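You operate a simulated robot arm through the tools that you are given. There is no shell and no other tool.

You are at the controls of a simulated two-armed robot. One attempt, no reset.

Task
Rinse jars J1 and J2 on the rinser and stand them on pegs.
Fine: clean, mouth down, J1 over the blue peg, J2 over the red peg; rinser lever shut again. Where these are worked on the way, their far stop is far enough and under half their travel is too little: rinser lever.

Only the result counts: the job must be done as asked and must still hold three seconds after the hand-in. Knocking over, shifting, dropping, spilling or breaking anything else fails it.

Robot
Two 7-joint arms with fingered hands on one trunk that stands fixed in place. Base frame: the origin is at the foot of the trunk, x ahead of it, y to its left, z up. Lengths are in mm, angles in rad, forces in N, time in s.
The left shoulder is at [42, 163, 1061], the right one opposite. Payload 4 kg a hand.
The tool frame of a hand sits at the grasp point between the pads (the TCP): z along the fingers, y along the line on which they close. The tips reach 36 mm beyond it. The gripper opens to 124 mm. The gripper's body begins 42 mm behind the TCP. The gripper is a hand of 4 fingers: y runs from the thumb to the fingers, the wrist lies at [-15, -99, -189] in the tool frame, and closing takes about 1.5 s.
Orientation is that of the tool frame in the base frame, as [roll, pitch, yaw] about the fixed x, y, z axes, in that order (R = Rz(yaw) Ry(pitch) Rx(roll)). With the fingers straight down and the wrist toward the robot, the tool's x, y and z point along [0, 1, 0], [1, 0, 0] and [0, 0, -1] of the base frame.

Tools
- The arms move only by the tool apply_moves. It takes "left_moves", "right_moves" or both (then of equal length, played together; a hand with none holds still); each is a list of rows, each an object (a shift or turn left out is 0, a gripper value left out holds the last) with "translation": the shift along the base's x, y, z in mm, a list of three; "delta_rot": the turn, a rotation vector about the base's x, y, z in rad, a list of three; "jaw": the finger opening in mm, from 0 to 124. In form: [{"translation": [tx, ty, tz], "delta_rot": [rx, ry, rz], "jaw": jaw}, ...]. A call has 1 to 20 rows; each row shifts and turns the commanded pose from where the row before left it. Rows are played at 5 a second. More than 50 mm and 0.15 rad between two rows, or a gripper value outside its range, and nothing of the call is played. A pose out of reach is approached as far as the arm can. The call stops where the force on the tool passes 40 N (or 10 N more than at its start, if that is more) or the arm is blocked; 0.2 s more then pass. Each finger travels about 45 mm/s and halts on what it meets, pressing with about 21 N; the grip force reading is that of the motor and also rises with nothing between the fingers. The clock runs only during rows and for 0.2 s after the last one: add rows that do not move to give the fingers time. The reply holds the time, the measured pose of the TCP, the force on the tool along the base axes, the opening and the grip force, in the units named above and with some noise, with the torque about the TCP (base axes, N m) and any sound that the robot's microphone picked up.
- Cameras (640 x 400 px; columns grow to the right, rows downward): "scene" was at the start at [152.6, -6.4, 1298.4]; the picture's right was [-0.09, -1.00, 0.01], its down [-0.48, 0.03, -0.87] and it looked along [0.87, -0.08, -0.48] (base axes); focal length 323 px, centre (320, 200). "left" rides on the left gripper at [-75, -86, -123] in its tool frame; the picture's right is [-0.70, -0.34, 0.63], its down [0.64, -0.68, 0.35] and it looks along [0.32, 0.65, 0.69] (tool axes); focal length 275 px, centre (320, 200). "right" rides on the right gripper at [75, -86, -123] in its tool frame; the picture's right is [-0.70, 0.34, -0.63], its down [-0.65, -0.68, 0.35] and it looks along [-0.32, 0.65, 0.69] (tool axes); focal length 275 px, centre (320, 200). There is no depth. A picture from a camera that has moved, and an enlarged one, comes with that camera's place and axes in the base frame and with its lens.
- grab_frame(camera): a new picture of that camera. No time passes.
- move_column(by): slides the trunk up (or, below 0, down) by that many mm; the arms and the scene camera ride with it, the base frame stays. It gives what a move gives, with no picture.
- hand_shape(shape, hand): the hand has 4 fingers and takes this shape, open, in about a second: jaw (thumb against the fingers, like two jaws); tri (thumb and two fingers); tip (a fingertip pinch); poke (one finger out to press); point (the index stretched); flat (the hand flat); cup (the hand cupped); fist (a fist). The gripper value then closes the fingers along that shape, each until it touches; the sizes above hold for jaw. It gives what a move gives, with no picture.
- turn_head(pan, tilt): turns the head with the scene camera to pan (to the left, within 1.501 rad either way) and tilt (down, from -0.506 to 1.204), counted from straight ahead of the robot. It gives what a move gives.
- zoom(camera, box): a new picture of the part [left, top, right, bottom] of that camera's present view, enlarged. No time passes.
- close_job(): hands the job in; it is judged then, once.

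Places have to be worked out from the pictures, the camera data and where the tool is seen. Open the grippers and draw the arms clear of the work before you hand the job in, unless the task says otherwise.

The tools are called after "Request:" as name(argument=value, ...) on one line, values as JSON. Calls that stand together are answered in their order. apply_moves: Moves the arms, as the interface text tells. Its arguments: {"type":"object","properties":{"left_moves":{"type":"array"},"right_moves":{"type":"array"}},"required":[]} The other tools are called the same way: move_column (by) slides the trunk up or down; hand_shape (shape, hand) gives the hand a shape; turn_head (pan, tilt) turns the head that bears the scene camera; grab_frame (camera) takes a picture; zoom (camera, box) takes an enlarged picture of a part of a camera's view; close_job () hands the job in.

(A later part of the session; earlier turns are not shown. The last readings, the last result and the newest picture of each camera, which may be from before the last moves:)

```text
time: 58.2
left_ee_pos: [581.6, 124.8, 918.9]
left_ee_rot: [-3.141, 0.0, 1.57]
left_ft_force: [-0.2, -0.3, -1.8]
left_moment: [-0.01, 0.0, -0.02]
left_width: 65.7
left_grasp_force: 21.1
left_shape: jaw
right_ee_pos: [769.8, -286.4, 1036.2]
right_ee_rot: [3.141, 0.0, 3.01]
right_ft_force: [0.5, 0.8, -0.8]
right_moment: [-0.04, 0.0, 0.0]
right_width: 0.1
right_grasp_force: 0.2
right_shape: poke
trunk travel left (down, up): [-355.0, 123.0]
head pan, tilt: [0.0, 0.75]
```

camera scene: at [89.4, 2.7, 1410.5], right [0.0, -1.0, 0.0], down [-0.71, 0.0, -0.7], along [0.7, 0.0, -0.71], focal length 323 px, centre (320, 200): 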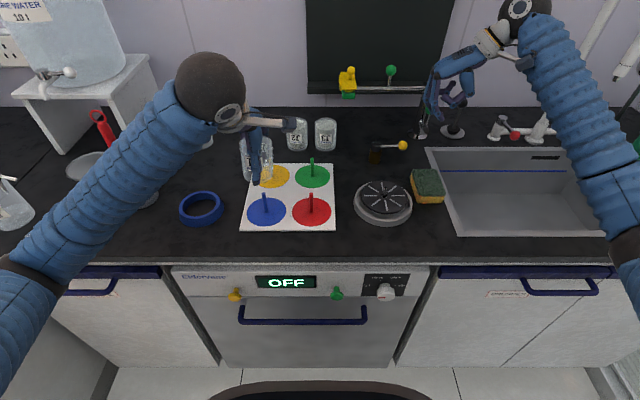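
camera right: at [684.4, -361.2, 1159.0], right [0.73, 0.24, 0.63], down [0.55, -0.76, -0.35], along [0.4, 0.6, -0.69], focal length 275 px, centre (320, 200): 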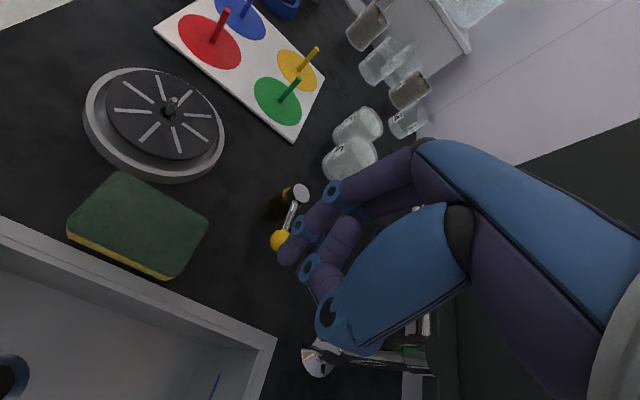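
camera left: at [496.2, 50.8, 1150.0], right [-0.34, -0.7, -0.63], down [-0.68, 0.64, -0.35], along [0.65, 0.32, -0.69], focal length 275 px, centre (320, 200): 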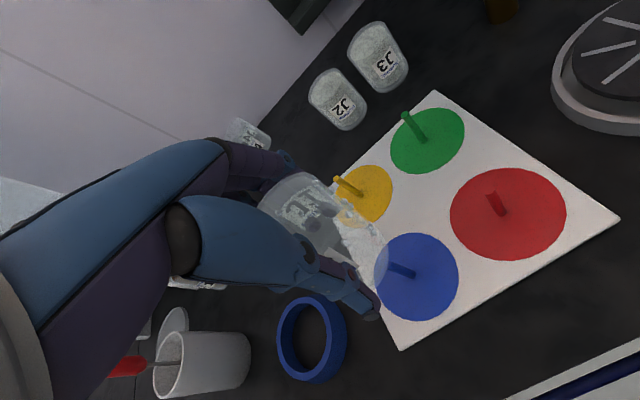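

No contact yet at z≈918. I continue downward in 2 mm steps.

Request:
apply_moves(left_moves=[{"translation": [0, 0, -2]}, {"translation": [0, 0, -2]}, {}, {}])

Request:
zoom(camera="scene", box=[230, 170, 310, 240])

```text
time: 59.2
left_ee_pos: [583.1, 124.8, 914.4]
left_ee_rot: [3.14, -0.001, 1.571]
left_ft_force: [-1.4, 0.7, 10.1]
left_moment: [0.0, -0.37, 0.01]
left_width: 65.6
left_grasp_force: 20.9
left_shape: jaw
right_ee_pos: [769.1, -286.7, 1037.1]
right_ee_rot: [-3.141, -0.001, 3.01]
right_ft_force: [0.4, 0.4, 0.2]
right_moment: [0.0, -0.03, 0.0]
right_width: 0.0
right_grasp_force: 0.1
right_shape: poke
trunk travel left (down, up): [-355.0, 123.0]
head pan, tilt: [0.0, 0.75]
```

```text
5.71 times, centred on (270, 205) of scene
camera zoom: at [88.8, 1.9, 1410.6], right [0.0, -1.0, 0.0], down [-0.71, 0.0, -0.71], along [0.71, 0.0, -0.71], focal length 1846 px, centre (606, 171)
```

zoom: 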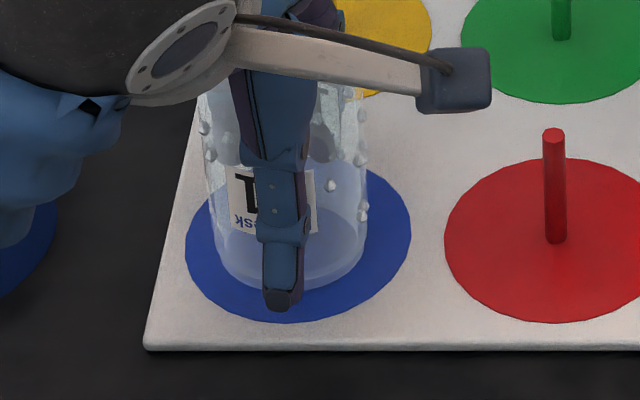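

Contact at ~11 N: J1 stands on the blue disc over the peg. I ease up 2 mm and open the hand gently.

Request:
apply_moves(left_moves=[{"translation": [0, 0, 1]}, {"jaw": 72}, {"jaw": 80}, {"jaw": 90}, {"jaw": 100}, {}, {}])

Request:
zoom(camera="scene", box=[230, 170, 310, 240])

Request:
zoom(camera="left", box=[200, 120, 500, 370])

```text
time: 60.8
left_ee_pos: [582.8, 125.1, 914.0]
left_ee_rot: [3.141, 0.001, 1.57]
left_ft_force: [-0.2, 0.3, -0.6]
left_moment: [-0.01, -0.01, -0.02]
left_width: 99.7
left_grasp_force: 0.0
left_shape: jaw
right_ee_pos: [769.8, -286.1, 1036.1]
right_ee_rot: [-3.141, 0.0, 3.01]
right_ft_force: [-0.1, -0.1, -0.3]
right_moment: [0.0, -0.01, 0.0]
right_width: 0.3
right_grasp_force: 0.1
right_shape: poke
trunk travel left (down, up): [-355.0, 123.0]
head pan, tilt: [0.0, 0.75]
```

```text
5.71 times, centred on (270, 205) of scene
camera zoom: at [89.6, 2.0, 1410.5], right [0.0, -1.0, 0.0], down [-0.71, 0.0, -0.7], along [0.7, 0.0, -0.71], focal length 1846 px, centre (606, 171)
```

zoom: 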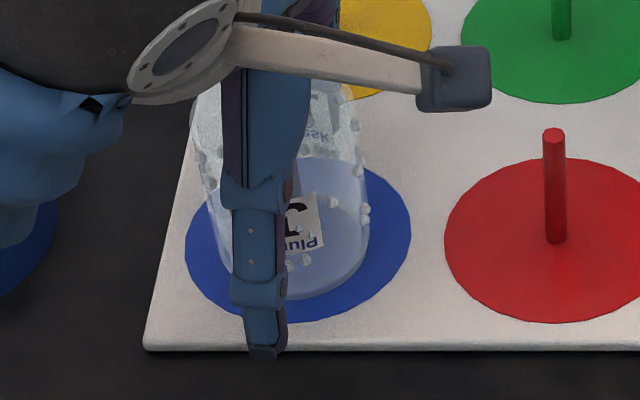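

```text
1.60 times, centred on (350, 245) of left
camera zoom: at [496.8, 50.4, 1036.5], right [-0.34, -0.7, -0.63], down [-0.68, 0.64, -0.35], along [0.65, 0.32, -0.69], focal length 440 px, centre (272, 128)
```

zoom: 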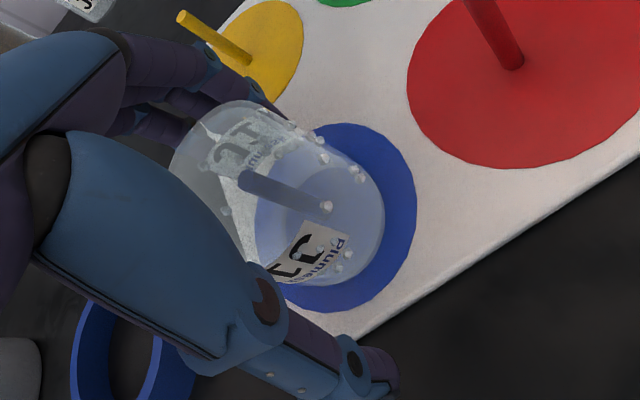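

J1 stands free over the blue peg. The far fingers are close to it, so I open fully, centre the hand by +8 mm in x, and rise straight up.

Request:
apply_moves(left_moves=[{"jaw": 124}, {}, {}, {"translation": [4, 2, 0]}, {"translation": [4, 0, 5]}, {"translation": [0, 0, 15]}, {"translation": [0, 0, 30]}, {"translation": [0, 0, 40]}, {"translation": [0, 0, 40]}, {}])

Request:
grab_frame(camera="scene")

Request:
grab_frame(camera="left")

```text
time: 63.0
left_ee_pos: [592.4, 126.9, 1045.2]
left_ee_rot: [-3.139, 0.0, 1.572]
left_ft_force: [0.0, 0.2, -0.2]
left_moment: [-0.01, 0.0, -0.03]
left_width: 123.4
left_grasp_force: 0.1
left_shape: jaw
right_ee_pos: [769.3, -287.2, 1035.4]
right_ee_rot: [-3.139, -0.001, 3.012]
right_ft_force: [-0.7, -0.6, 0.0]
right_moment: [0.0, -0.02, 0.01]
right_width: 0.3
right_grasp_force: 0.0
right_shape: poke
trunk travel left (down, up): [-355.0, 123.0]
head pan, tilt: [0.0, 0.75]
```

```text
taken
camera scene: at [89.8, 2.2, 1410.3], right [0.0, -1.0, 0.0], down [-0.71, 0.0, -0.7], along [0.7, 0.0, -0.71], focal length 323 px, centre (320, 200)
```

scene: 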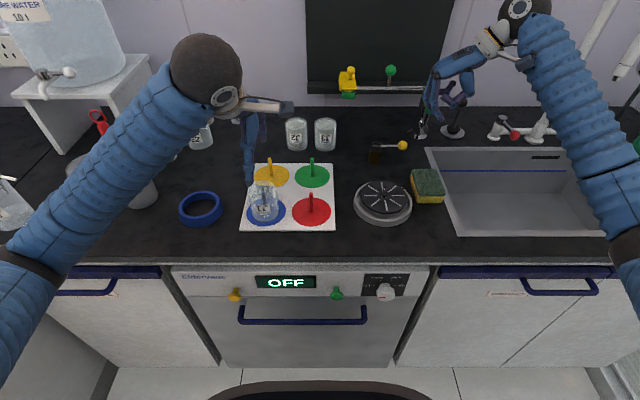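

```text
taken
camera left: at [506.9, 53.7, 1167.5], right [-0.34, -0.7, -0.63], down [-0.68, 0.64, -0.35], along [0.65, 0.32, -0.69], focal length 275 px, centre (320, 200)
```

left: 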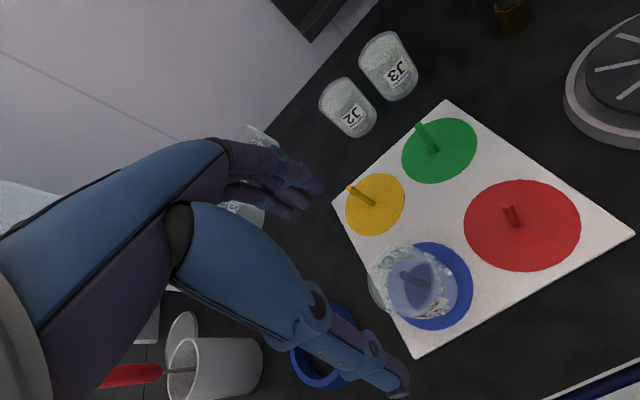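

The hand rose clear. I inspect J1 up close for cleanliness and stance.

Request:
zoom(camera="scene", box=[230, 165, 300, 235])

Request:
zoom(camera="left", box=[350, 220, 490, 350])

Request:
zoom(camera="scene", box=[270, 100, 430, 160])

```text
5.71 times, centred on (265, 200) of scene
camera zoom: at [89.8, 2.2, 1410.3], right [0.0, -1.0, 0.0], down [-0.71, 0.0, -0.7], along [0.7, 0.0, -0.71], focal length 1846 px, centre (634, 200)
```

zoom: 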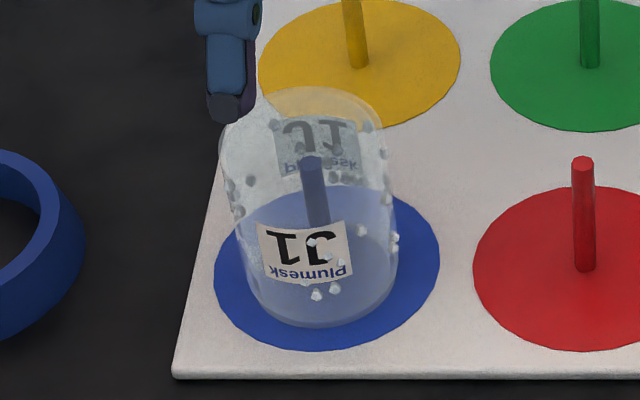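

```text
3.08 times, centred on (420, 285) of left
camera zoom: at [506.9, 53.7, 1167.5], right [-0.34, -0.7, -0.63], down [-0.68, 0.64, -0.35], along [0.65, 0.32, -0.69], focal length 847 px, centre (12, -62)
```

zoom: 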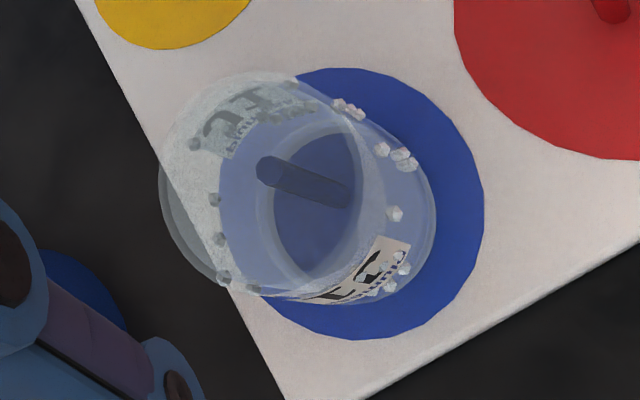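

```text
4.00 times, centred on (350, 130) of scene
camera zoom: at [89.8, 2.2, 1410.3], right [0.0, -1.0, 0.0], down [-0.71, 0.0, -0.7], along [0.7, 0.0, -0.71], focal length 1292 px, centre (200, 480)
```

zoom: 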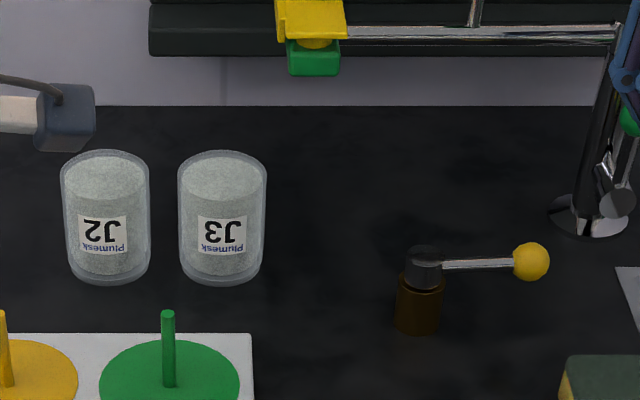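

J1 is clean, mouth down, with the blue peg inside. Next is J2 at about (864, 68); I bring the left hand to (850, 68) so that the jar ends where the hand naturally centres it (~+14 mm).

Request:
apply_moves(left_moves=[{"translation": [43, -10, 0]}, {"translation": [43, -10, 0]}, {"translation": [43, -10, 0]}, {"translation": [43, -10, 0]}, {"translation": [43, -10, 0]}, {"translation": [43, -9, 0]}, {}, {}])

Request:
zoom(camera="left", box=[280, 100, 600, 360])

Request:
zoom(camera="scene", box=[240, 60, 380, 170])

```text
time: 64.8
left_ee_pos: [847.3, 66.0, 1042.3]
left_ee_rot: [3.141, 0.0, 1.569]
left_ft_force: [0.3, -0.1, -0.1]
left_moment: [0.03, 0.02, 0.0]
left_width: 123.8
left_grasp_force: 0.2
left_shape: jaw
right_ee_pos: [769.2, -287.5, 1035.3]
right_ee_rot: [-3.141, 0.001, 3.01]
right_ft_force: [0.5, -0.3, 0.5]
right_moment: [-0.01, 0.02, -0.04]
right_width: 0.0
right_grasp_force: 0.1
right_shape: poke
trunk travel left (down, up): [-355.0, 123.0]
head pan, tilt: [0.0, 0.75]
```

```text
1.54 times, centred on (440, 230) of left
camera zoom: at [760.7, -7.8, 1165.1], right [-0.34, -0.7, -0.63], down [-0.68, 0.64, -0.35], along [0.65, 0.32, -0.69], focal length 424 px, centre (135, 154)
```

zoom: 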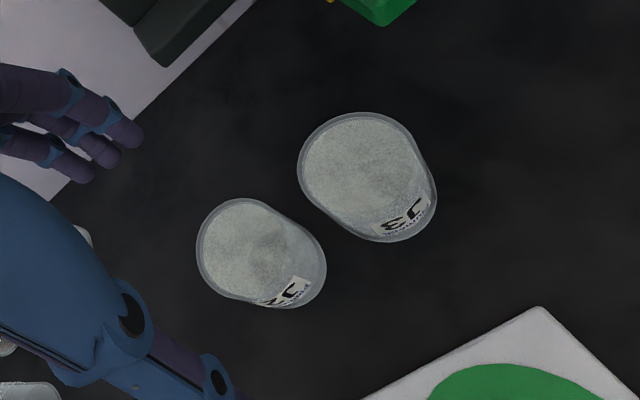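

```text
3.64 times, centred on (310, 115) of scene
camera zoom: at [90.1, 1.5, 1410.4], right [0.0, -1.0, 0.0], down [-0.71, 0.0, -0.7], along [0.7, 0.0, -0.71], focal length 1175 px, centre (356, 509)
```

zoom: 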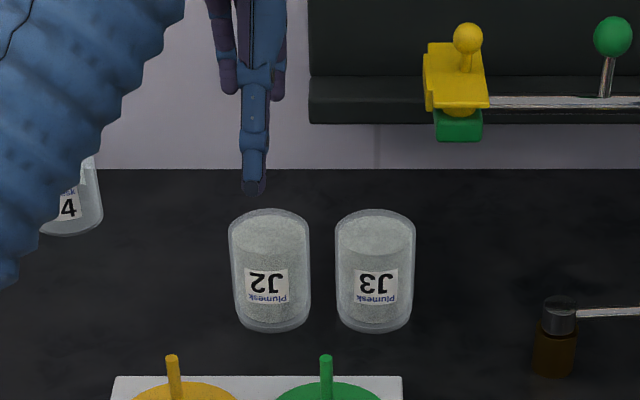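

J2's axis comes out near (862, 64), slightly right of the hand. I shift -3 mm in y and descend to z≈985 for a check.

Request:
apply_moves(left_moves=[{"translation": [0, -3, -30]}, {"translation": [0, 0, -28]}, {}, {}])

Request:
zoom(camera="left", box=[240, 120, 500, 380])

Request:
zoom(camera="scene", box=[260, 80, 360, 160])

```text
time: 65.8
left_ee_pos: [846.9, 65.9, 983.9]
left_ee_rot: [-3.142, 0.001, 1.572]
left_ft_force: [-0.1, 1.3, -0.6]
left_moment: [-0.01, 0.04, 0.02]
left_width: 123.8
left_grasp_force: 0.1
left_shape: jaw
right_ee_pos: [769.5, -286.9, 1036.3]
right_ee_rot: [-3.141, 0.0, 3.01]
right_ft_force: [0.7, -0.7, -0.4]
right_moment: [0.02, 0.01, -0.02]
right_width: 0.0
right_grasp_force: 0.0
right_shape: poke
trunk travel left (down, up): [-355.0, 123.0]
head pan, tilt: [0.0, 0.75]
```

```text
1.54 times, centred on (370, 250) of left
camera zoom: at [760.7, -8.0, 1106.9], right [-0.34, -0.7, -0.63], down [-0.68, 0.64, -0.35], along [0.65, 0.32, -0.69], focal length 424 px, centre (243, 123)
```

zoom: 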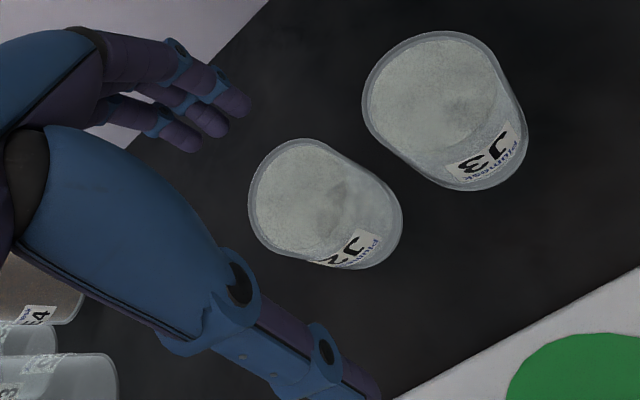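

```text
5.00 times, centred on (310, 120) of scene
camera zoom: at [89.7, 2.0, 1410.5], right [0.0, -1.0, 0.0], down [-0.71, 0.0, -0.7], along [0.7, 0.0, -0.71], focal length 1615 px, centre (370, 600)
```

zoom: 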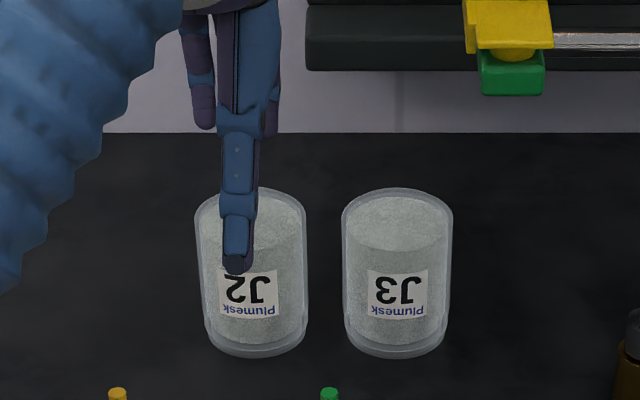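

J2 is about (+13, -3) from the TCP, as intended. I shift -2 mm in y and descend to z≈904.

Request:
apply_moves(left_moves=[{"translation": [0, -2, -40]}, {"translation": [0, 0, -40]}, {}, {}])

Request:
zoom(camera="left", box=[200, 120, 460, 380])

Request:
zoom(camera="scene", box=[260, 80, 360, 160])

```text
time: 66.8
left_ee_pos: [845.1, 64.4, 926.8]
left_ee_rot: [3.118, -0.004, 1.572]
left_ft_force: [-0.6, -0.3, -0.2]
left_moment: [0.0, 0.0, -0.01]
left_width: 123.8
left_grasp_force: 0.1
left_shape: jaw
right_ee_pos: [759.7, -288.9, 1043.3]
right_ee_rot: [3.139, 0.008, 3.011]
right_ft_force: [-0.2, -0.5, -0.6]
right_moment: [-0.02, -0.03, 0.02]
right_width: 0.0
right_grasp_force: 0.0
right_shape: poke
trunk travel left (down, up): [-355.0, 123.0]
head pan, tilt: [0.0, 0.75]
```

```text
1.54 times, centred on (330, 250) of left
camera zoom: at [756.1, -10.8, 1046.7], right [-0.32, -0.69, -0.64], down [-0.67, 0.64, -0.36], along [0.66, 0.32, -0.68], focal length 424 px, centre (305, 123)
```

zoom: 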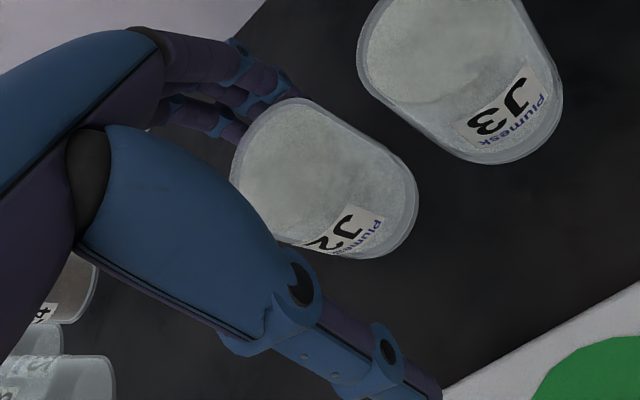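

```text
5.00 times, centred on (310, 120) of scene
camera zoom: at [77.5, -1.5, 1412.6], right [0.0, -1.0, 0.0], down [-0.7, 0.0, -0.71], along [0.71, 0.0, -0.7], focal length 1615 px, centre (370, 600)
```

zoom: 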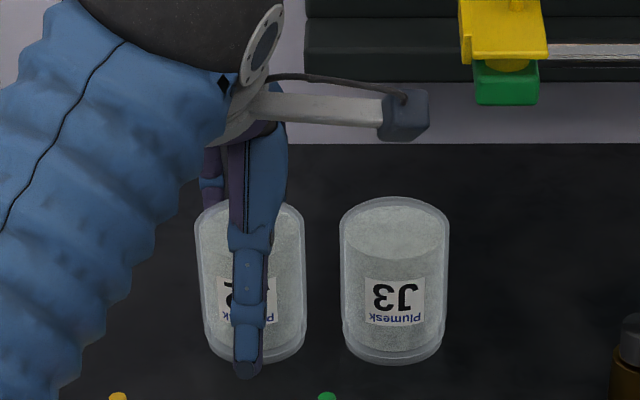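

The trunk has been pushed back by ~12 mm and the hand stopped at z≈927 with no tool force: some part of the left arm upstream must be touching something. I look at the whole scene immediately before moving anything.

Request:
grab_frame(camera="scene")

Request:
grab_frame(camera="left")

Request:
grab_frame(camera="right")

```text
taken
camera scene: at [77.5, -1.5, 1412.6], right [0.0, -1.0, 0.0], down [-0.7, 0.0, -0.71], along [0.71, 0.0, -0.7], focal length 323 px, centre (320, 200)
```

scene: 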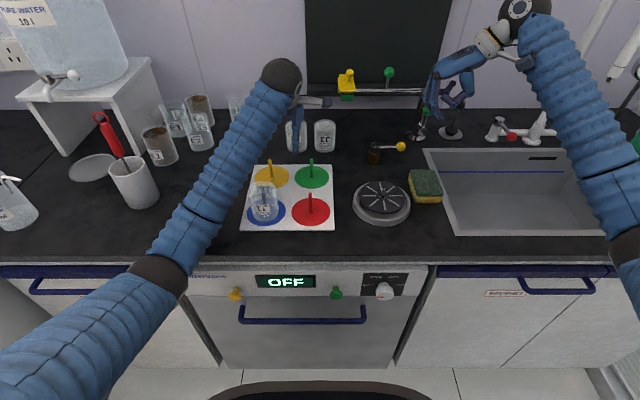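

```text
taken
camera left: at [756.1, -10.8, 1046.7], right [-0.32, -0.69, -0.64], down [-0.67, 0.64, -0.36], along [0.66, 0.32, -0.68], focal length 275 px, centre (320, 200)
```

left: 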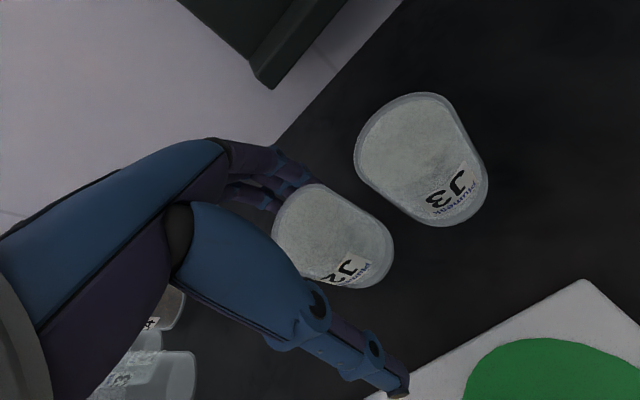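

```text
taken
camera right: at [675.2, -364.2, 1165.6], right [0.73, 0.24, 0.64], down [0.55, -0.76, -0.34], along [0.4, 0.6, -0.69], focal length 275 px, centre (320, 200)
```

right: 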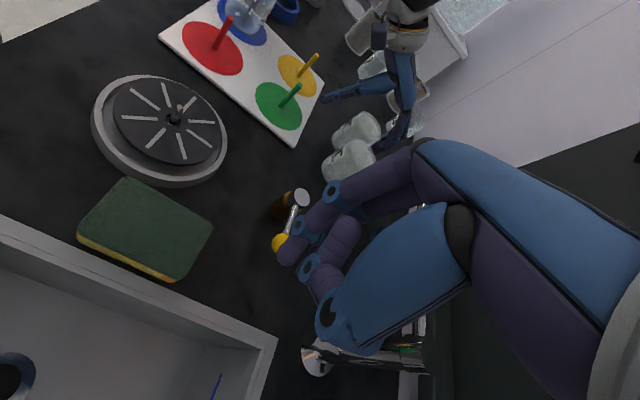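

Nothing visible is touched: the forearm passes over J1 with room and the blue ring is off to the side. I let a couple of idle ticks pass to see whether the pose settles or drifts.

Request:
apply_moves(left_moves=[{}])

Request:
zoom(camera="scene", box=[80, 100, 340, 300])

```text
time: 67.2
left_ee_pos: [844.7, 62.9, 927.2]
left_ee_rot: [3.117, -0.002, 1.573]
left_ft_force: [0.1, -0.4, 0.1]
left_moment: [0.05, -0.02, 0.03]
left_width: 123.9
left_grasp_force: 0.1
left_shape: jaw
right_ee_pos: [760.7, -286.7, 1043.2]
right_ee_rot: [3.138, 0.008, 3.012]
right_ft_force: [0.1, 0.4, 0.5]
right_moment: [0.02, -0.01, 0.01]
right_width: 0.0
right_grasp_force: 0.0
right_shape: poke
trunk travel left (down, up): [-355.0, 123.0]
head pan, tilt: [0.0, 0.75]
```

```text
2.00 times, centred on (210, 200) of scene
camera zoom: at [76.9, -1.2, 1412.1], right [0.0, -1.0, 0.0], down [-0.7, 0.0, -0.71], along [0.71, 0.0, -0.7], focal length 646 px, centre (540, 200)
```

zoom: 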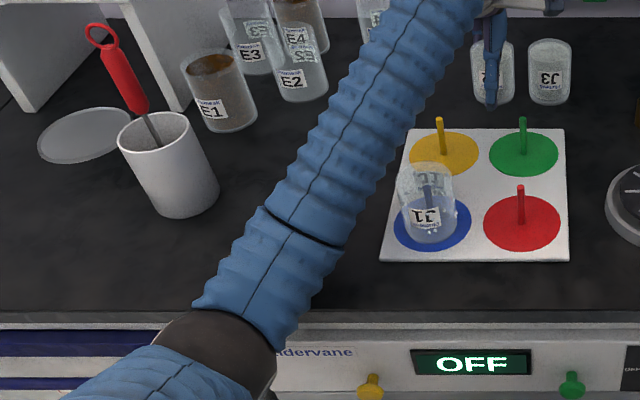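

The pose is stably blocked; the elbow/forearm is low by the counter's front edge, which pushes the trunk back. I lift the hand straight back up to z≈985 and check the trunk returns.

Request:
apply_moves(left_moves=[{"translation": [0, 0, 20]}, {"translation": [0, 0, 30]}, {"translation": [0, 0, 30]}, {}, {}])

Request:
grab_frame(camera="scene")

```text
time: 68.4
left_ee_pos: [849.8, 65.4, 985.5]
left_ee_rot: [3.141, -0.001, 1.572]
left_ft_force: [0.9, -0.6, -0.4]
left_moment: [0.0, 0.0, -0.01]
left_width: 123.9
left_grasp_force: 0.0
left_shape: jaw
right_ee_pos: [768.2, -285.1, 1035.1]
right_ee_rot: [3.142, 0.001, 3.014]
right_ft_force: [-0.4, -0.2, -0.3]
right_moment: [-0.01, 0.03, 0.03]
right_width: 0.0
right_grasp_force: 0.1
right_shape: poke
trunk travel left (down, up): [-355.0, 123.0]
head pan, tilt: [0.0, 0.75]
```

```text
taken
camera scene: at [90.1, 1.8, 1410.3], right [0.0, -1.0, 0.0], down [-0.71, 0.0, -0.7], along [0.7, 0.0, -0.71], focal length 323 px, centre (320, 200)
```

scene: 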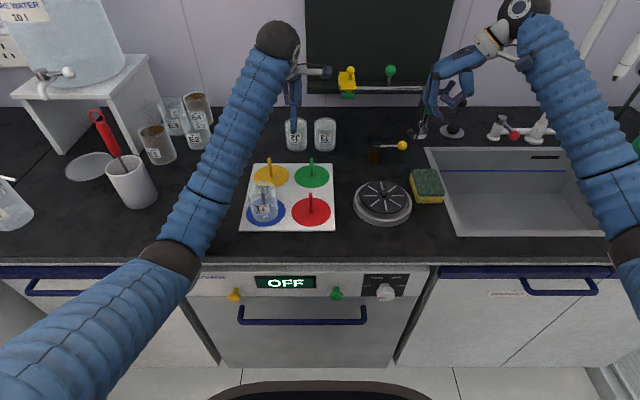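

The trunk returned to normal. I raise the trunk another 100 mm so the elbow clears the counter edge, then recheck.

Request:
move_column(by=100)

Request:
grab_frame(camera="scene")

Request:
grab_frame(camera="left")

```text
time: 69.8
left_ee_pos: [849.4, 60.5, 1085.9]
left_ee_rot: [3.142, 0.0, 1.572]
left_ft_force: [0.4, -0.7, 0.6]
left_moment: [0.01, 0.02, -0.03]
left_width: 123.7
left_grasp_force: 0.1
left_shape: jaw
right_ee_pos: [769.2, -287.1, 1135.1]
right_ee_rot: [-3.141, 0.001, 3.009]
right_ft_force: [0.1, -0.4, -0.3]
right_moment: [-0.01, 0.04, -0.01]
right_width: 0.0
right_grasp_force: 0.1
right_shape: poke
trunk travel left (down, up): [-455.0, 23.0]
head pan, tilt: [0.0, 0.75]
```

```text
taken
camera scene: at [74.7, 1.5, 1515.5], right [0.0, -1.0, 0.0], down [-0.68, 0.0, -0.73], along [0.73, 0.0, -0.68], focal length 323 px, centre (320, 200)
```

scene: 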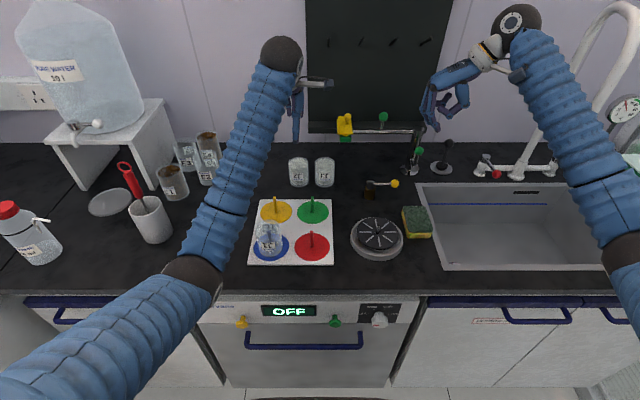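

```text
taken
camera left: at [762.9, -12.2, 1208.3], right [-0.34, -0.7, -0.63], down [-0.68, 0.65, -0.34], along [0.65, 0.32, -0.69], focal length 275 px, centre (320, 200)
```

left: 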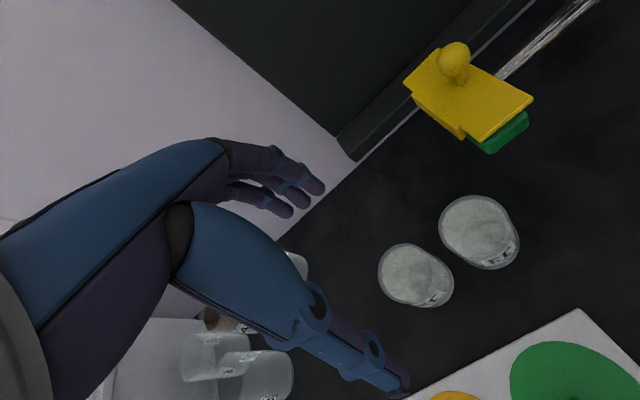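

Now the arms come in from higher. I descend the left hand back to z≈985 over J2 and watch that the right hand and trunk stay put.

Request:
apply_moves(left_moves=[{"translation": [0, 0, -35]}, {"translation": [0, 0, -35]}, {"translation": [0, 0, -30]}, {}])

Request:
zoom(camera="left", box=[240, 120, 500, 380])

Request:
zoom(camera="scene", box=[260, 110, 360, 200])

```text
time: 70.8
left_ee_pos: [848.7, 65.1, 984.8]
left_ee_rot: [3.141, -0.001, 1.57]
left_ft_force: [0.2, 0.0, 0.0]
left_moment: [0.01, -0.03, 0.02]
left_width: 123.7
left_grasp_force: 0.1
left_shape: jaw
right_ee_pos: [769.6, -285.1, 1135.8]
right_ee_rot: [3.141, 0.0, 3.012]
right_ft_force: [-0.2, -0.7, -0.2]
right_moment: [0.01, -0.01, 0.0]
right_width: 0.0
right_grasp_force: 0.1
right_shape: poke
trunk travel left (down, up): [-455.0, 23.0]
head pan, tilt: [0.0, 0.75]
```

```text
1.54 times, centred on (370, 250) of left
camera zoom: at [762.8, -8.9, 1107.6], right [-0.34, -0.7, -0.63], down [-0.68, 0.64, -0.35], along [0.65, 0.32, -0.69], focal length 424 px, centre (243, 123)
```

zoom: 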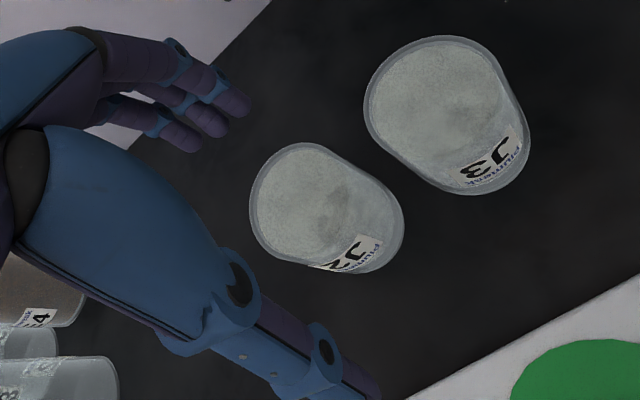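

```text
4.44 times, centred on (310, 155) of scene
camera zoom: at [74.4, 1.8, 1515.5], right [0.0, -1.0, 0.0], down [-0.68, 0.0, -0.73], along [0.73, 0.0, -0.68], focal length 1436 px, centre (364, 400)
```

zoom: 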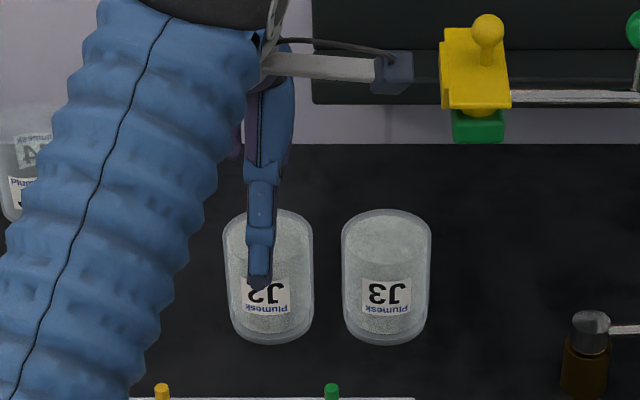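

Aligned and stable. I descend the remaining 80 mm in smaller steps and compare the readings.

Request:
apply_moves(left_moves=[{"translation": [0, 0, -25]}, {"translation": [0, 0, -25]}, {"translation": [0, 0, -15]}, {"translation": [0, 0, -15]}, {}])

Request:
grab_frame(camera="scene")

Request:
zoom(camera="left", box=[200, 120, 460, 380])

```text
time: 72.0
left_ee_pos: [849.2, 62.8, 906.3]
left_ee_rot: [3.141, 0.0, 1.571]
left_ft_force: [-0.7, 0.2, 0.3]
left_moment: [-0.05, -0.01, 0.02]
left_width: 123.7
left_grasp_force: 0.0
left_shape: jaw
right_ee_pos: [769.7, -288.1, 1136.4]
right_ee_rot: [3.14, -0.001, 3.01]
right_ft_force: [-0.5, -0.3, -0.1]
right_moment: [-0.01, -0.01, -0.02]
right_width: 0.2
right_grasp_force: 0.0
right_shape: poke
trunk travel left (down, up): [-455.0, 23.0]
head pan, tilt: [0.0, 0.75]
```

```text
taken
camera scene: at [74.3, 1.9, 1515.5], right [0.0, -1.0, 0.0], down [-0.68, 0.0, -0.73], along [0.73, 0.0, -0.68], focal length 323 px, centre (320, 200)
```

scene: 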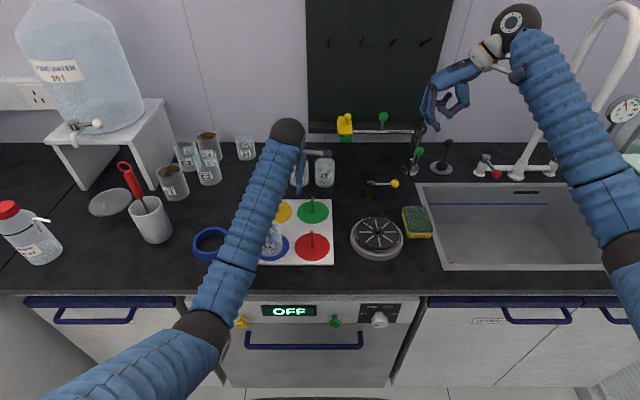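

```text
1.54 times, centred on (330, 250) of left
camera zoom: at [762.5, -11.6, 1028.0], right [-0.34, -0.7, -0.63], down [-0.68, 0.64, -0.35], along [0.65, 0.32, -0.69], focal length 424 px, centre (305, 123)
```

zoom: 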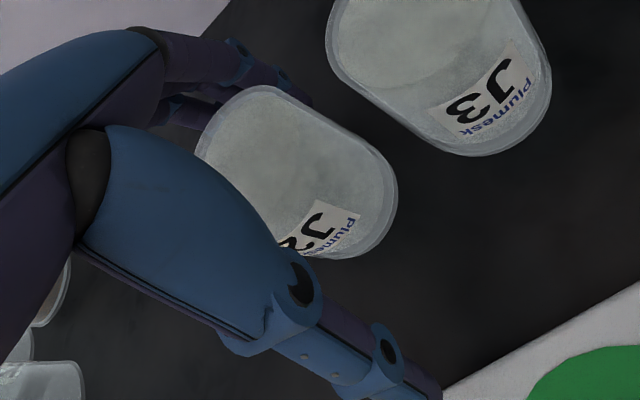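

Hand is at z≈906 around J2 with no blocking this time. I close on J2.

Request:
apply_moves(left_moves=[{"translation": [0, 0, -2], "jaw": 45}, {}, {}, {}, {}, {}, {}, {}, {}])

Request:
zoom(camera="left", box=[200, 120, 460, 380])

Request:
zoom(camera="scene", box=[260, 110, 360, 200])

```text
time: 74.0
left_ee_pos: [849.6, 63.8, 904.4]
left_ee_rot: [3.139, 0.001, 1.571]
left_ft_force: [3.4, -0.3, 10.7]
left_moment: [0.01, -0.6, -0.03]
left_width: 67.5
left_grasp_force: 20.8
left_shape: jaw
right_ee_pos: [769.1, -286.9, 1136.3]
right_ee_rot: [-3.141, 0.0, 3.011]
right_ft_force: [0.0, 0.0, -0.6]
right_moment: [-0.01, -0.02, 0.0]
right_width: 0.1
right_grasp_force: 0.2
right_shape: poke
trunk travel left (down, up): [-455.0, 23.0]
head pan, tilt: [0.0, 0.75]
```

```text
1.54 times, centred on (330, 250) of left
camera zoom: at [762.0, -11.5, 1026.9], right [-0.34, -0.7, -0.63], down [-0.68, 0.64, -0.35], along [0.65, 0.32, -0.69], focal length 424 px, centre (305, 123)
```

zoom: 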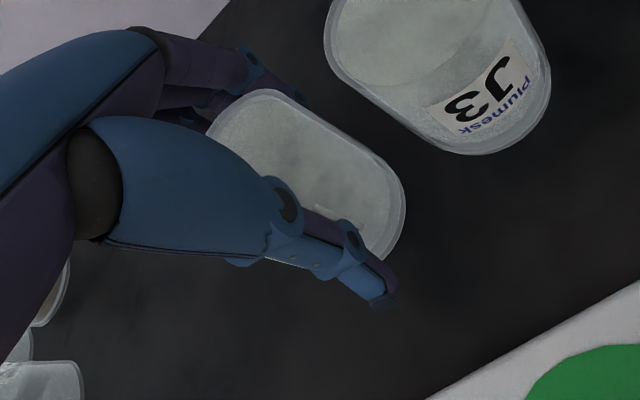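

```text
4.44 times, centred on (310, 155) of scene
camera zoom: at [73.6, 1.8, 1515.5], right [0.0, -1.0, 0.0], down [-0.68, 0.0, -0.73], along [0.73, 0.0, -0.68], focal length 1436 px, centre (364, 400)
```

zoom: 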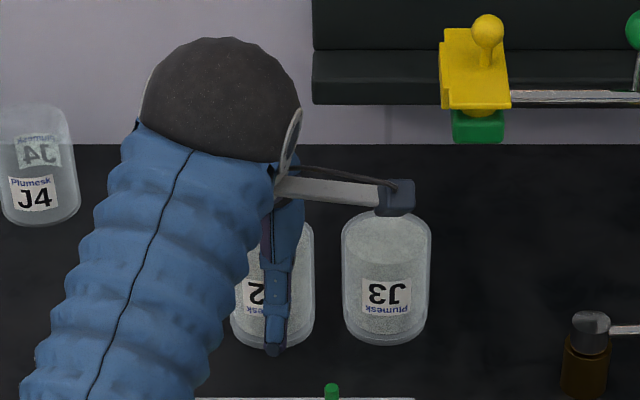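

J2 is gripped (67.5 mm, 21 N) without disturbing J3. I lift it, first slowly, then to z≈1030.

Request:
apply_moves(left_moves=[{"translation": [0, 0, 10]}, {"translation": [0, 0, 15]}, {"translation": [0, 0, 25]}, {"translation": [0, 0, 35]}, {"translation": [0, 0, 40]}, {}, {}])

Request:
zoom(camera="left", box=[200, 120, 460, 380])

Request:
zoom(camera="scene", box=[250, 100, 370, 210])

```text
time: 75.6
left_ee_pos: [850.0, 63.3, 1029.4]
left_ee_rot: [3.141, 0.001, 1.572]
left_ft_force: [-0.5, 0.5, -0.9]
left_moment: [-0.04, 0.04, 0.0]
left_width: 66.6
left_grasp_force: 21.0
left_shape: jaw
right_ee_pos: [768.3, -287.3, 1137.3]
right_ee_rot: [3.141, -0.002, 3.012]
right_ft_force: [-1.1, 0.1, 0.8]
right_moment: [-0.02, 0.03, 0.0]
right_width: 0.0
right_grasp_force: 0.1
right_shape: poke
trunk travel left (down, up): [-455.0, 23.0]
head pan, tilt: [0.0, 0.75]
```

```text
1.54 times, centred on (330, 250) of left
camera zoom: at [763.7, -11.9, 1152.2], right [-0.34, -0.7, -0.63], down [-0.68, 0.64, -0.35], along [0.65, 0.32, -0.69], focal length 424 px, centre (305, 123)
```

zoom: 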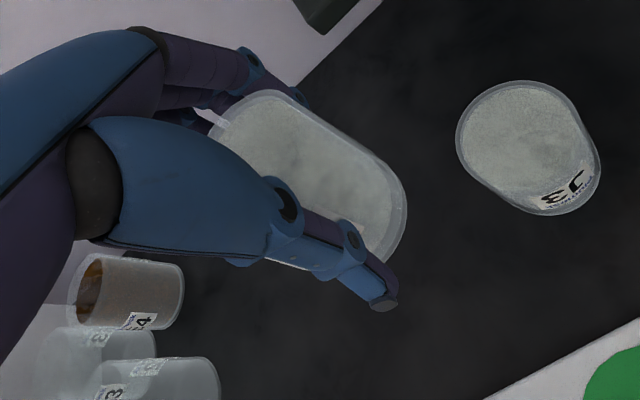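

```text
3.64 times, centred on (310, 155) of scene
camera zoom: at [74.4, 1.7, 1515.4], right [0.0, -1.0, 0.0], down [-0.68, 0.0, -0.73], along [0.73, 0.0, -0.68], focal length 1175 px, centre (356, 364)
```

zoom: 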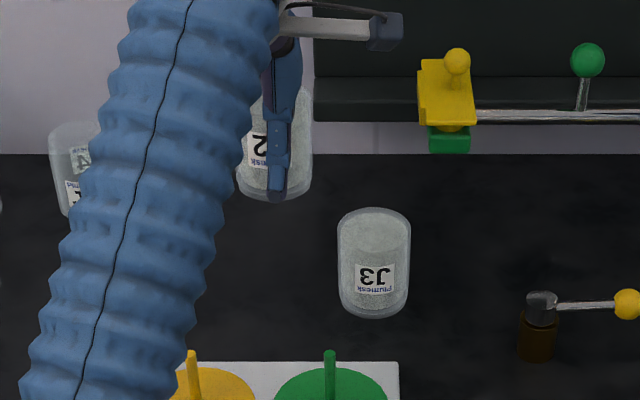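

J2 is held upright and J3 was not disturbed. I carry J2 to the same hand position used for J1 over the rinser, (619, -149).

Request:
apply_moves(left_moves=[{"translation": [-33, -30, 0]}, {"translation": [-33, -30, 0]}, {"translation": [-33, -30, 0]}, {"translation": [-33, -30, 0]}, {"translation": [-33, -30, 0]}, {"translation": [-33, -31, 0]}, {"translation": [-32, -31, 0]}, {}, {}])

Request:
turn_head(pan=-0.2, tilt=0.8)

Request:
grab_frame(camera="scene")

Request:
zoom(camera="left", box=[240, 150, 540, 370])

Request:
zoom(camera="scene", box=[260, 100, 400, 250])

```text
time: 77.3
left_ee_pos: [676.1, -77.6, 1077.7]
left_ee_rot: [3.002, -0.101, 1.648]
left_ft_force: [0.6, 0.9, -0.9]
left_moment: [0.02, 0.03, -0.01]
left_width: 66.2
left_grasp_force: 20.9
left_shape: jaw
right_ee_pos: [768.8, -285.5, 1136.8]
right_ee_rot: [-3.139, 0.002, 3.012]
right_ft_force: [-1.0, 0.5, 0.2]
right_moment: [0.01, -0.01, -0.03]
right_width: 0.0
right_grasp_force: 0.1
right_shape: poke
trunk travel left (down, up): [-455.0, 23.0]
head pan, tilt: [0.0, 0.75]
stopped in row 8 (left hand): the arm was blocked; the commanded pose is now the measured one
```

```text
time: 78.0
left_ee_pos: [675.9, -79.1, 1078.2]
left_ee_rot: [3.001, -0.102, 1.65]
left_ft_force: [0.3, -0.5, -1.1]
left_moment: [-0.02, -0.01, 0.0]
left_width: 66.4
left_grasp_force: 20.9
left_shape: jaw
right_ee_pos: [769.1, -287.7, 1136.0]
right_ee_rot: [-3.141, 0.001, 3.011]
right_ft_force: [-1.0, -0.4, 0.7]
right_moment: [-0.02, 0.01, -0.01]
right_width: 0.3
right_grasp_force: 0.1
right_shape: poke
trunk travel left (down, up): [-455.0, 23.0]
head pan, tilt: [-0.201, 0.799]
```

```text
taken
camera scene: at [70.4, -14.5, 1511.5], right [-0.2, -0.98, 0.0], down [-0.7, 0.14, -0.7], along [0.68, -0.14, -0.72], focal length 323 px, centre (320, 200)
```

scene: 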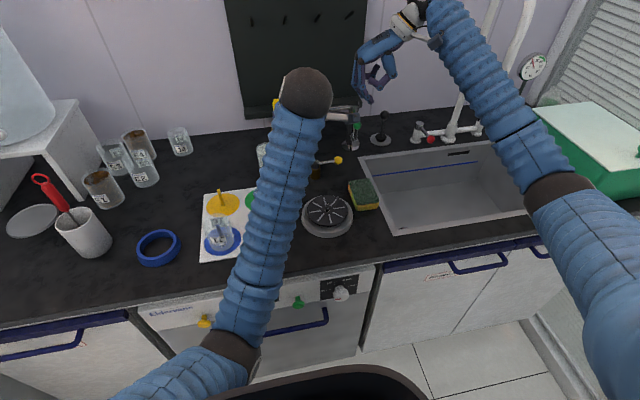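

```text
1.82 times, centred on (390, 260) of left
camera zoom: at [580.0, -171.1, 1179.4], right [-0.2, -0.64, -0.74], down [-0.68, 0.64, -0.37], along [0.71, 0.43, -0.56], focal length 500 px, centre (193, 91)
```

zoom: 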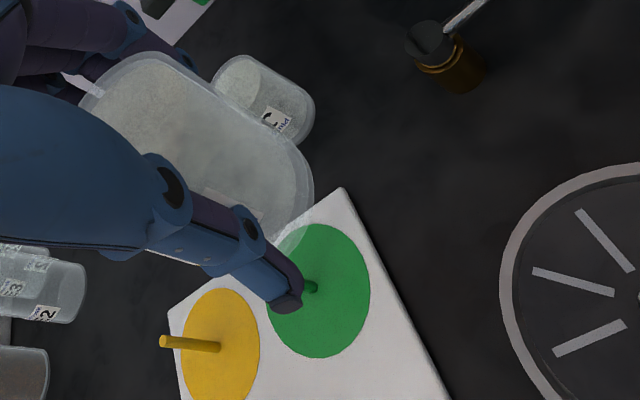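

```text
2.67 times, centred on (330, 175) of scene
camera zoom: at [70.4, -14.5, 1511.5], right [-0.2, -0.98, 0.0], down [-0.7, 0.14, -0.7], along [0.68, -0.14, -0.72], focal length 861 px, centre (293, 267)
```

zoom: 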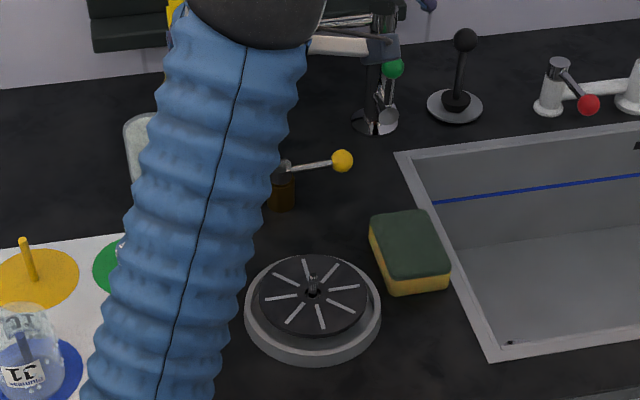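

The arm was blocked on the way (joint limits: its elbow swung inward), with J2 still held and nothing touched. I back off to the left while levelling the hand again, then check.

Request:
apply_moves(left_moves=[{"translation": [5, 30, 0], "delta_rot": [-0.028, 0.033, -0.02]}, {"translation": [5, 30, 0], "delta_rot": [-0.028, 0.033, -0.02]}, {"translation": [5, 30, 0], "delta_rot": [-0.028, 0.033, -0.02]}, {"translation": [5, 30, 0], "delta_rot": [-0.027, 0.033, -0.02]}, {}, {}])

Request:
grab_frame(camera="scene")

```text
time: 79.5
left_ee_pos: [693.2, 39.4, 1079.7]
left_ee_rot: [3.138, 0.01, 1.559]
left_ft_force: [0.0, -0.4, -1.2]
left_moment: [0.0, 0.02, -0.02]
left_width: 66.6
left_grasp_force: 20.7
left_shape: jaw
right_ee_pos: [769.3, -286.5, 1135.7]
right_ee_rot: [-3.141, -0.001, 3.013]
right_ft_force: [-1.0, 0.6, -0.2]
right_moment: [0.0, 0.04, 0.01]
right_width: 0.0
right_grasp_force: 0.1
right_shape: poke
trunk travel left (down, up): [-455.0, 23.0]
head pan, tilt: [-0.201, 0.799]
```

```text
taken
camera scene: at [70.7, -14.0, 1511.4], right [-0.2, -0.98, 0.0], down [-0.7, 0.14, -0.7], along [0.68, -0.14, -0.72], focal length 323 px, centre (320, 200)
```

scene: 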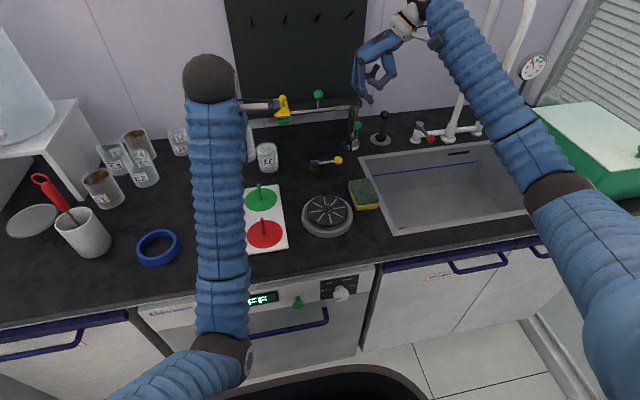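

The hand is level again at (693, 39, 1080) with J2. I now turn the left hand by -0.8 rad about z (wrist toward the left), which should swing the elbow outward.

Request:
apply_moves(left_moves=[{"translation": [0, 5, 0], "delta_rot": [0, 0, -0.1]}, {"translation": [0, 5, 0], "delta_rot": [0, 0, -0.1]}, {"translation": [0, 5, 0], "delta_rot": [0, 0, -0.1]}, {"translation": [0, 5, 0], "delta_rot": [0, 0, -0.1]}, {"delta_rot": [0, 0, -0.1]}, {"delta_rot": [0, 0, -0.1]}, {"delta_rot": [0, 0, -0.1]}, {"delta_rot": [0, 0, -0.09]}, {}, {}])

Request:
grab_frame(camera="scene")

Request:
grab_frame(camera="left")

```text
time: 81.7
left_ee_pos: [694.8, 58.8, 1079.0]
left_ee_rot: [3.14, 0.009, 0.767]
left_ft_force: [-0.6, 0.7, -0.5]
left_moment: [0.02, 0.03, 0.0]
left_width: 66.2
left_grasp_force: 21.1
left_shape: jaw
right_ee_pos: [768.8, -286.7, 1136.2]
right_ee_rot: [3.14, 0.0, 3.011]
right_ft_force: [0.1, 0.3, -0.8]
right_moment: [0.03, 0.0, -0.02]
right_width: 0.1
right_grasp_force: 0.1
right_shape: poke
trunk travel left (down, up): [-455.0, 23.0]
head pan, tilt: [-0.201, 0.799]
```

```text
taken
camera scene: at [70.8, -14.0, 1511.4], right [-0.2, -0.98, 0.0], down [-0.7, 0.14, -0.7], along [0.68, -0.14, -0.72], focal length 323 px, centre (320, 200)
```

scene: 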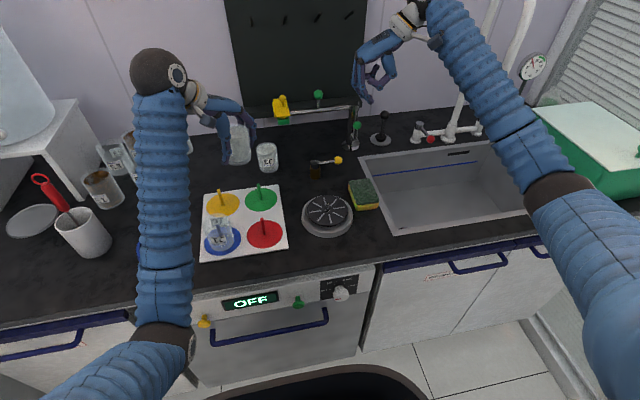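

```text
taken
camera left: at [581.3, 70.8, 1201.2], right [-0.74, -0.25, -0.63], down [-0.01, 0.94, -0.35], along [0.68, -0.25, -0.69], focal length 275 px, centre (320, 200)
```

left: 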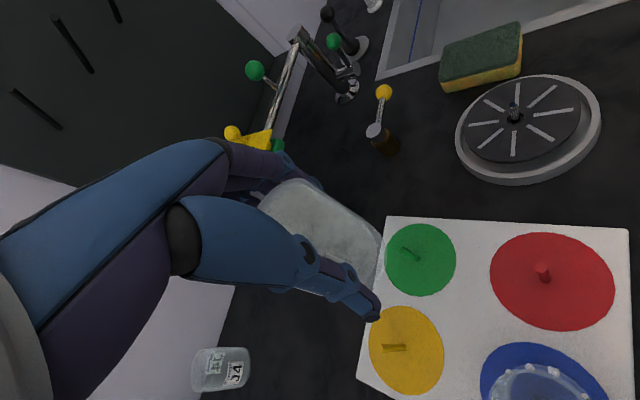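

The elbow swung outward as hoped, J2 still held. I now move toward the rinser in stages with this hand angle; the target TCP is about (623, -139) so that the jar (14 mm ahead of the TCP) lands on the nozzle.

Request:
apply_moves(left_moves=[{"translation": [-12, -33, 0]}, {"translation": [-12, -33, 0]}, {"translation": [-12, -33, 0]}, {}])

Request:
grab_frame(camera="scene")

```text
time: 82.7
left_ee_pos: [656.9, -39.4, 1079.2]
left_ee_rot: [3.137, 0.01, 0.768]
left_ft_force: [-0.1, -0.7, -1.0]
left_moment: [0.02, 0.03, -0.03]
left_width: 66.3
left_grasp_force: 20.7
left_shape: jaw
right_ee_pos: [769.7, -285.4, 1137.5]
right_ee_rot: [-3.139, -0.001, 3.011]
right_ft_force: [-0.8, -0.3, 0.7]
right_moment: [-0.01, 0.01, 0.01]
right_width: 0.0
right_grasp_force: 0.1
right_shape: poke
trunk travel left (down, up): [-455.0, 23.0]
head pan, tilt: [-0.201, 0.799]
```

```text
taken
camera scene: at [70.8, -13.6, 1511.4], right [-0.2, -0.98, 0.0], down [-0.7, 0.14, -0.7], along [0.68, -0.14, -0.72], focal length 323 px, centre (320, 200)
```

scene: 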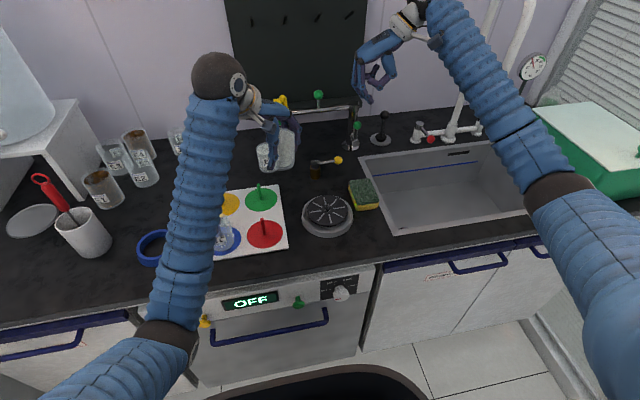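

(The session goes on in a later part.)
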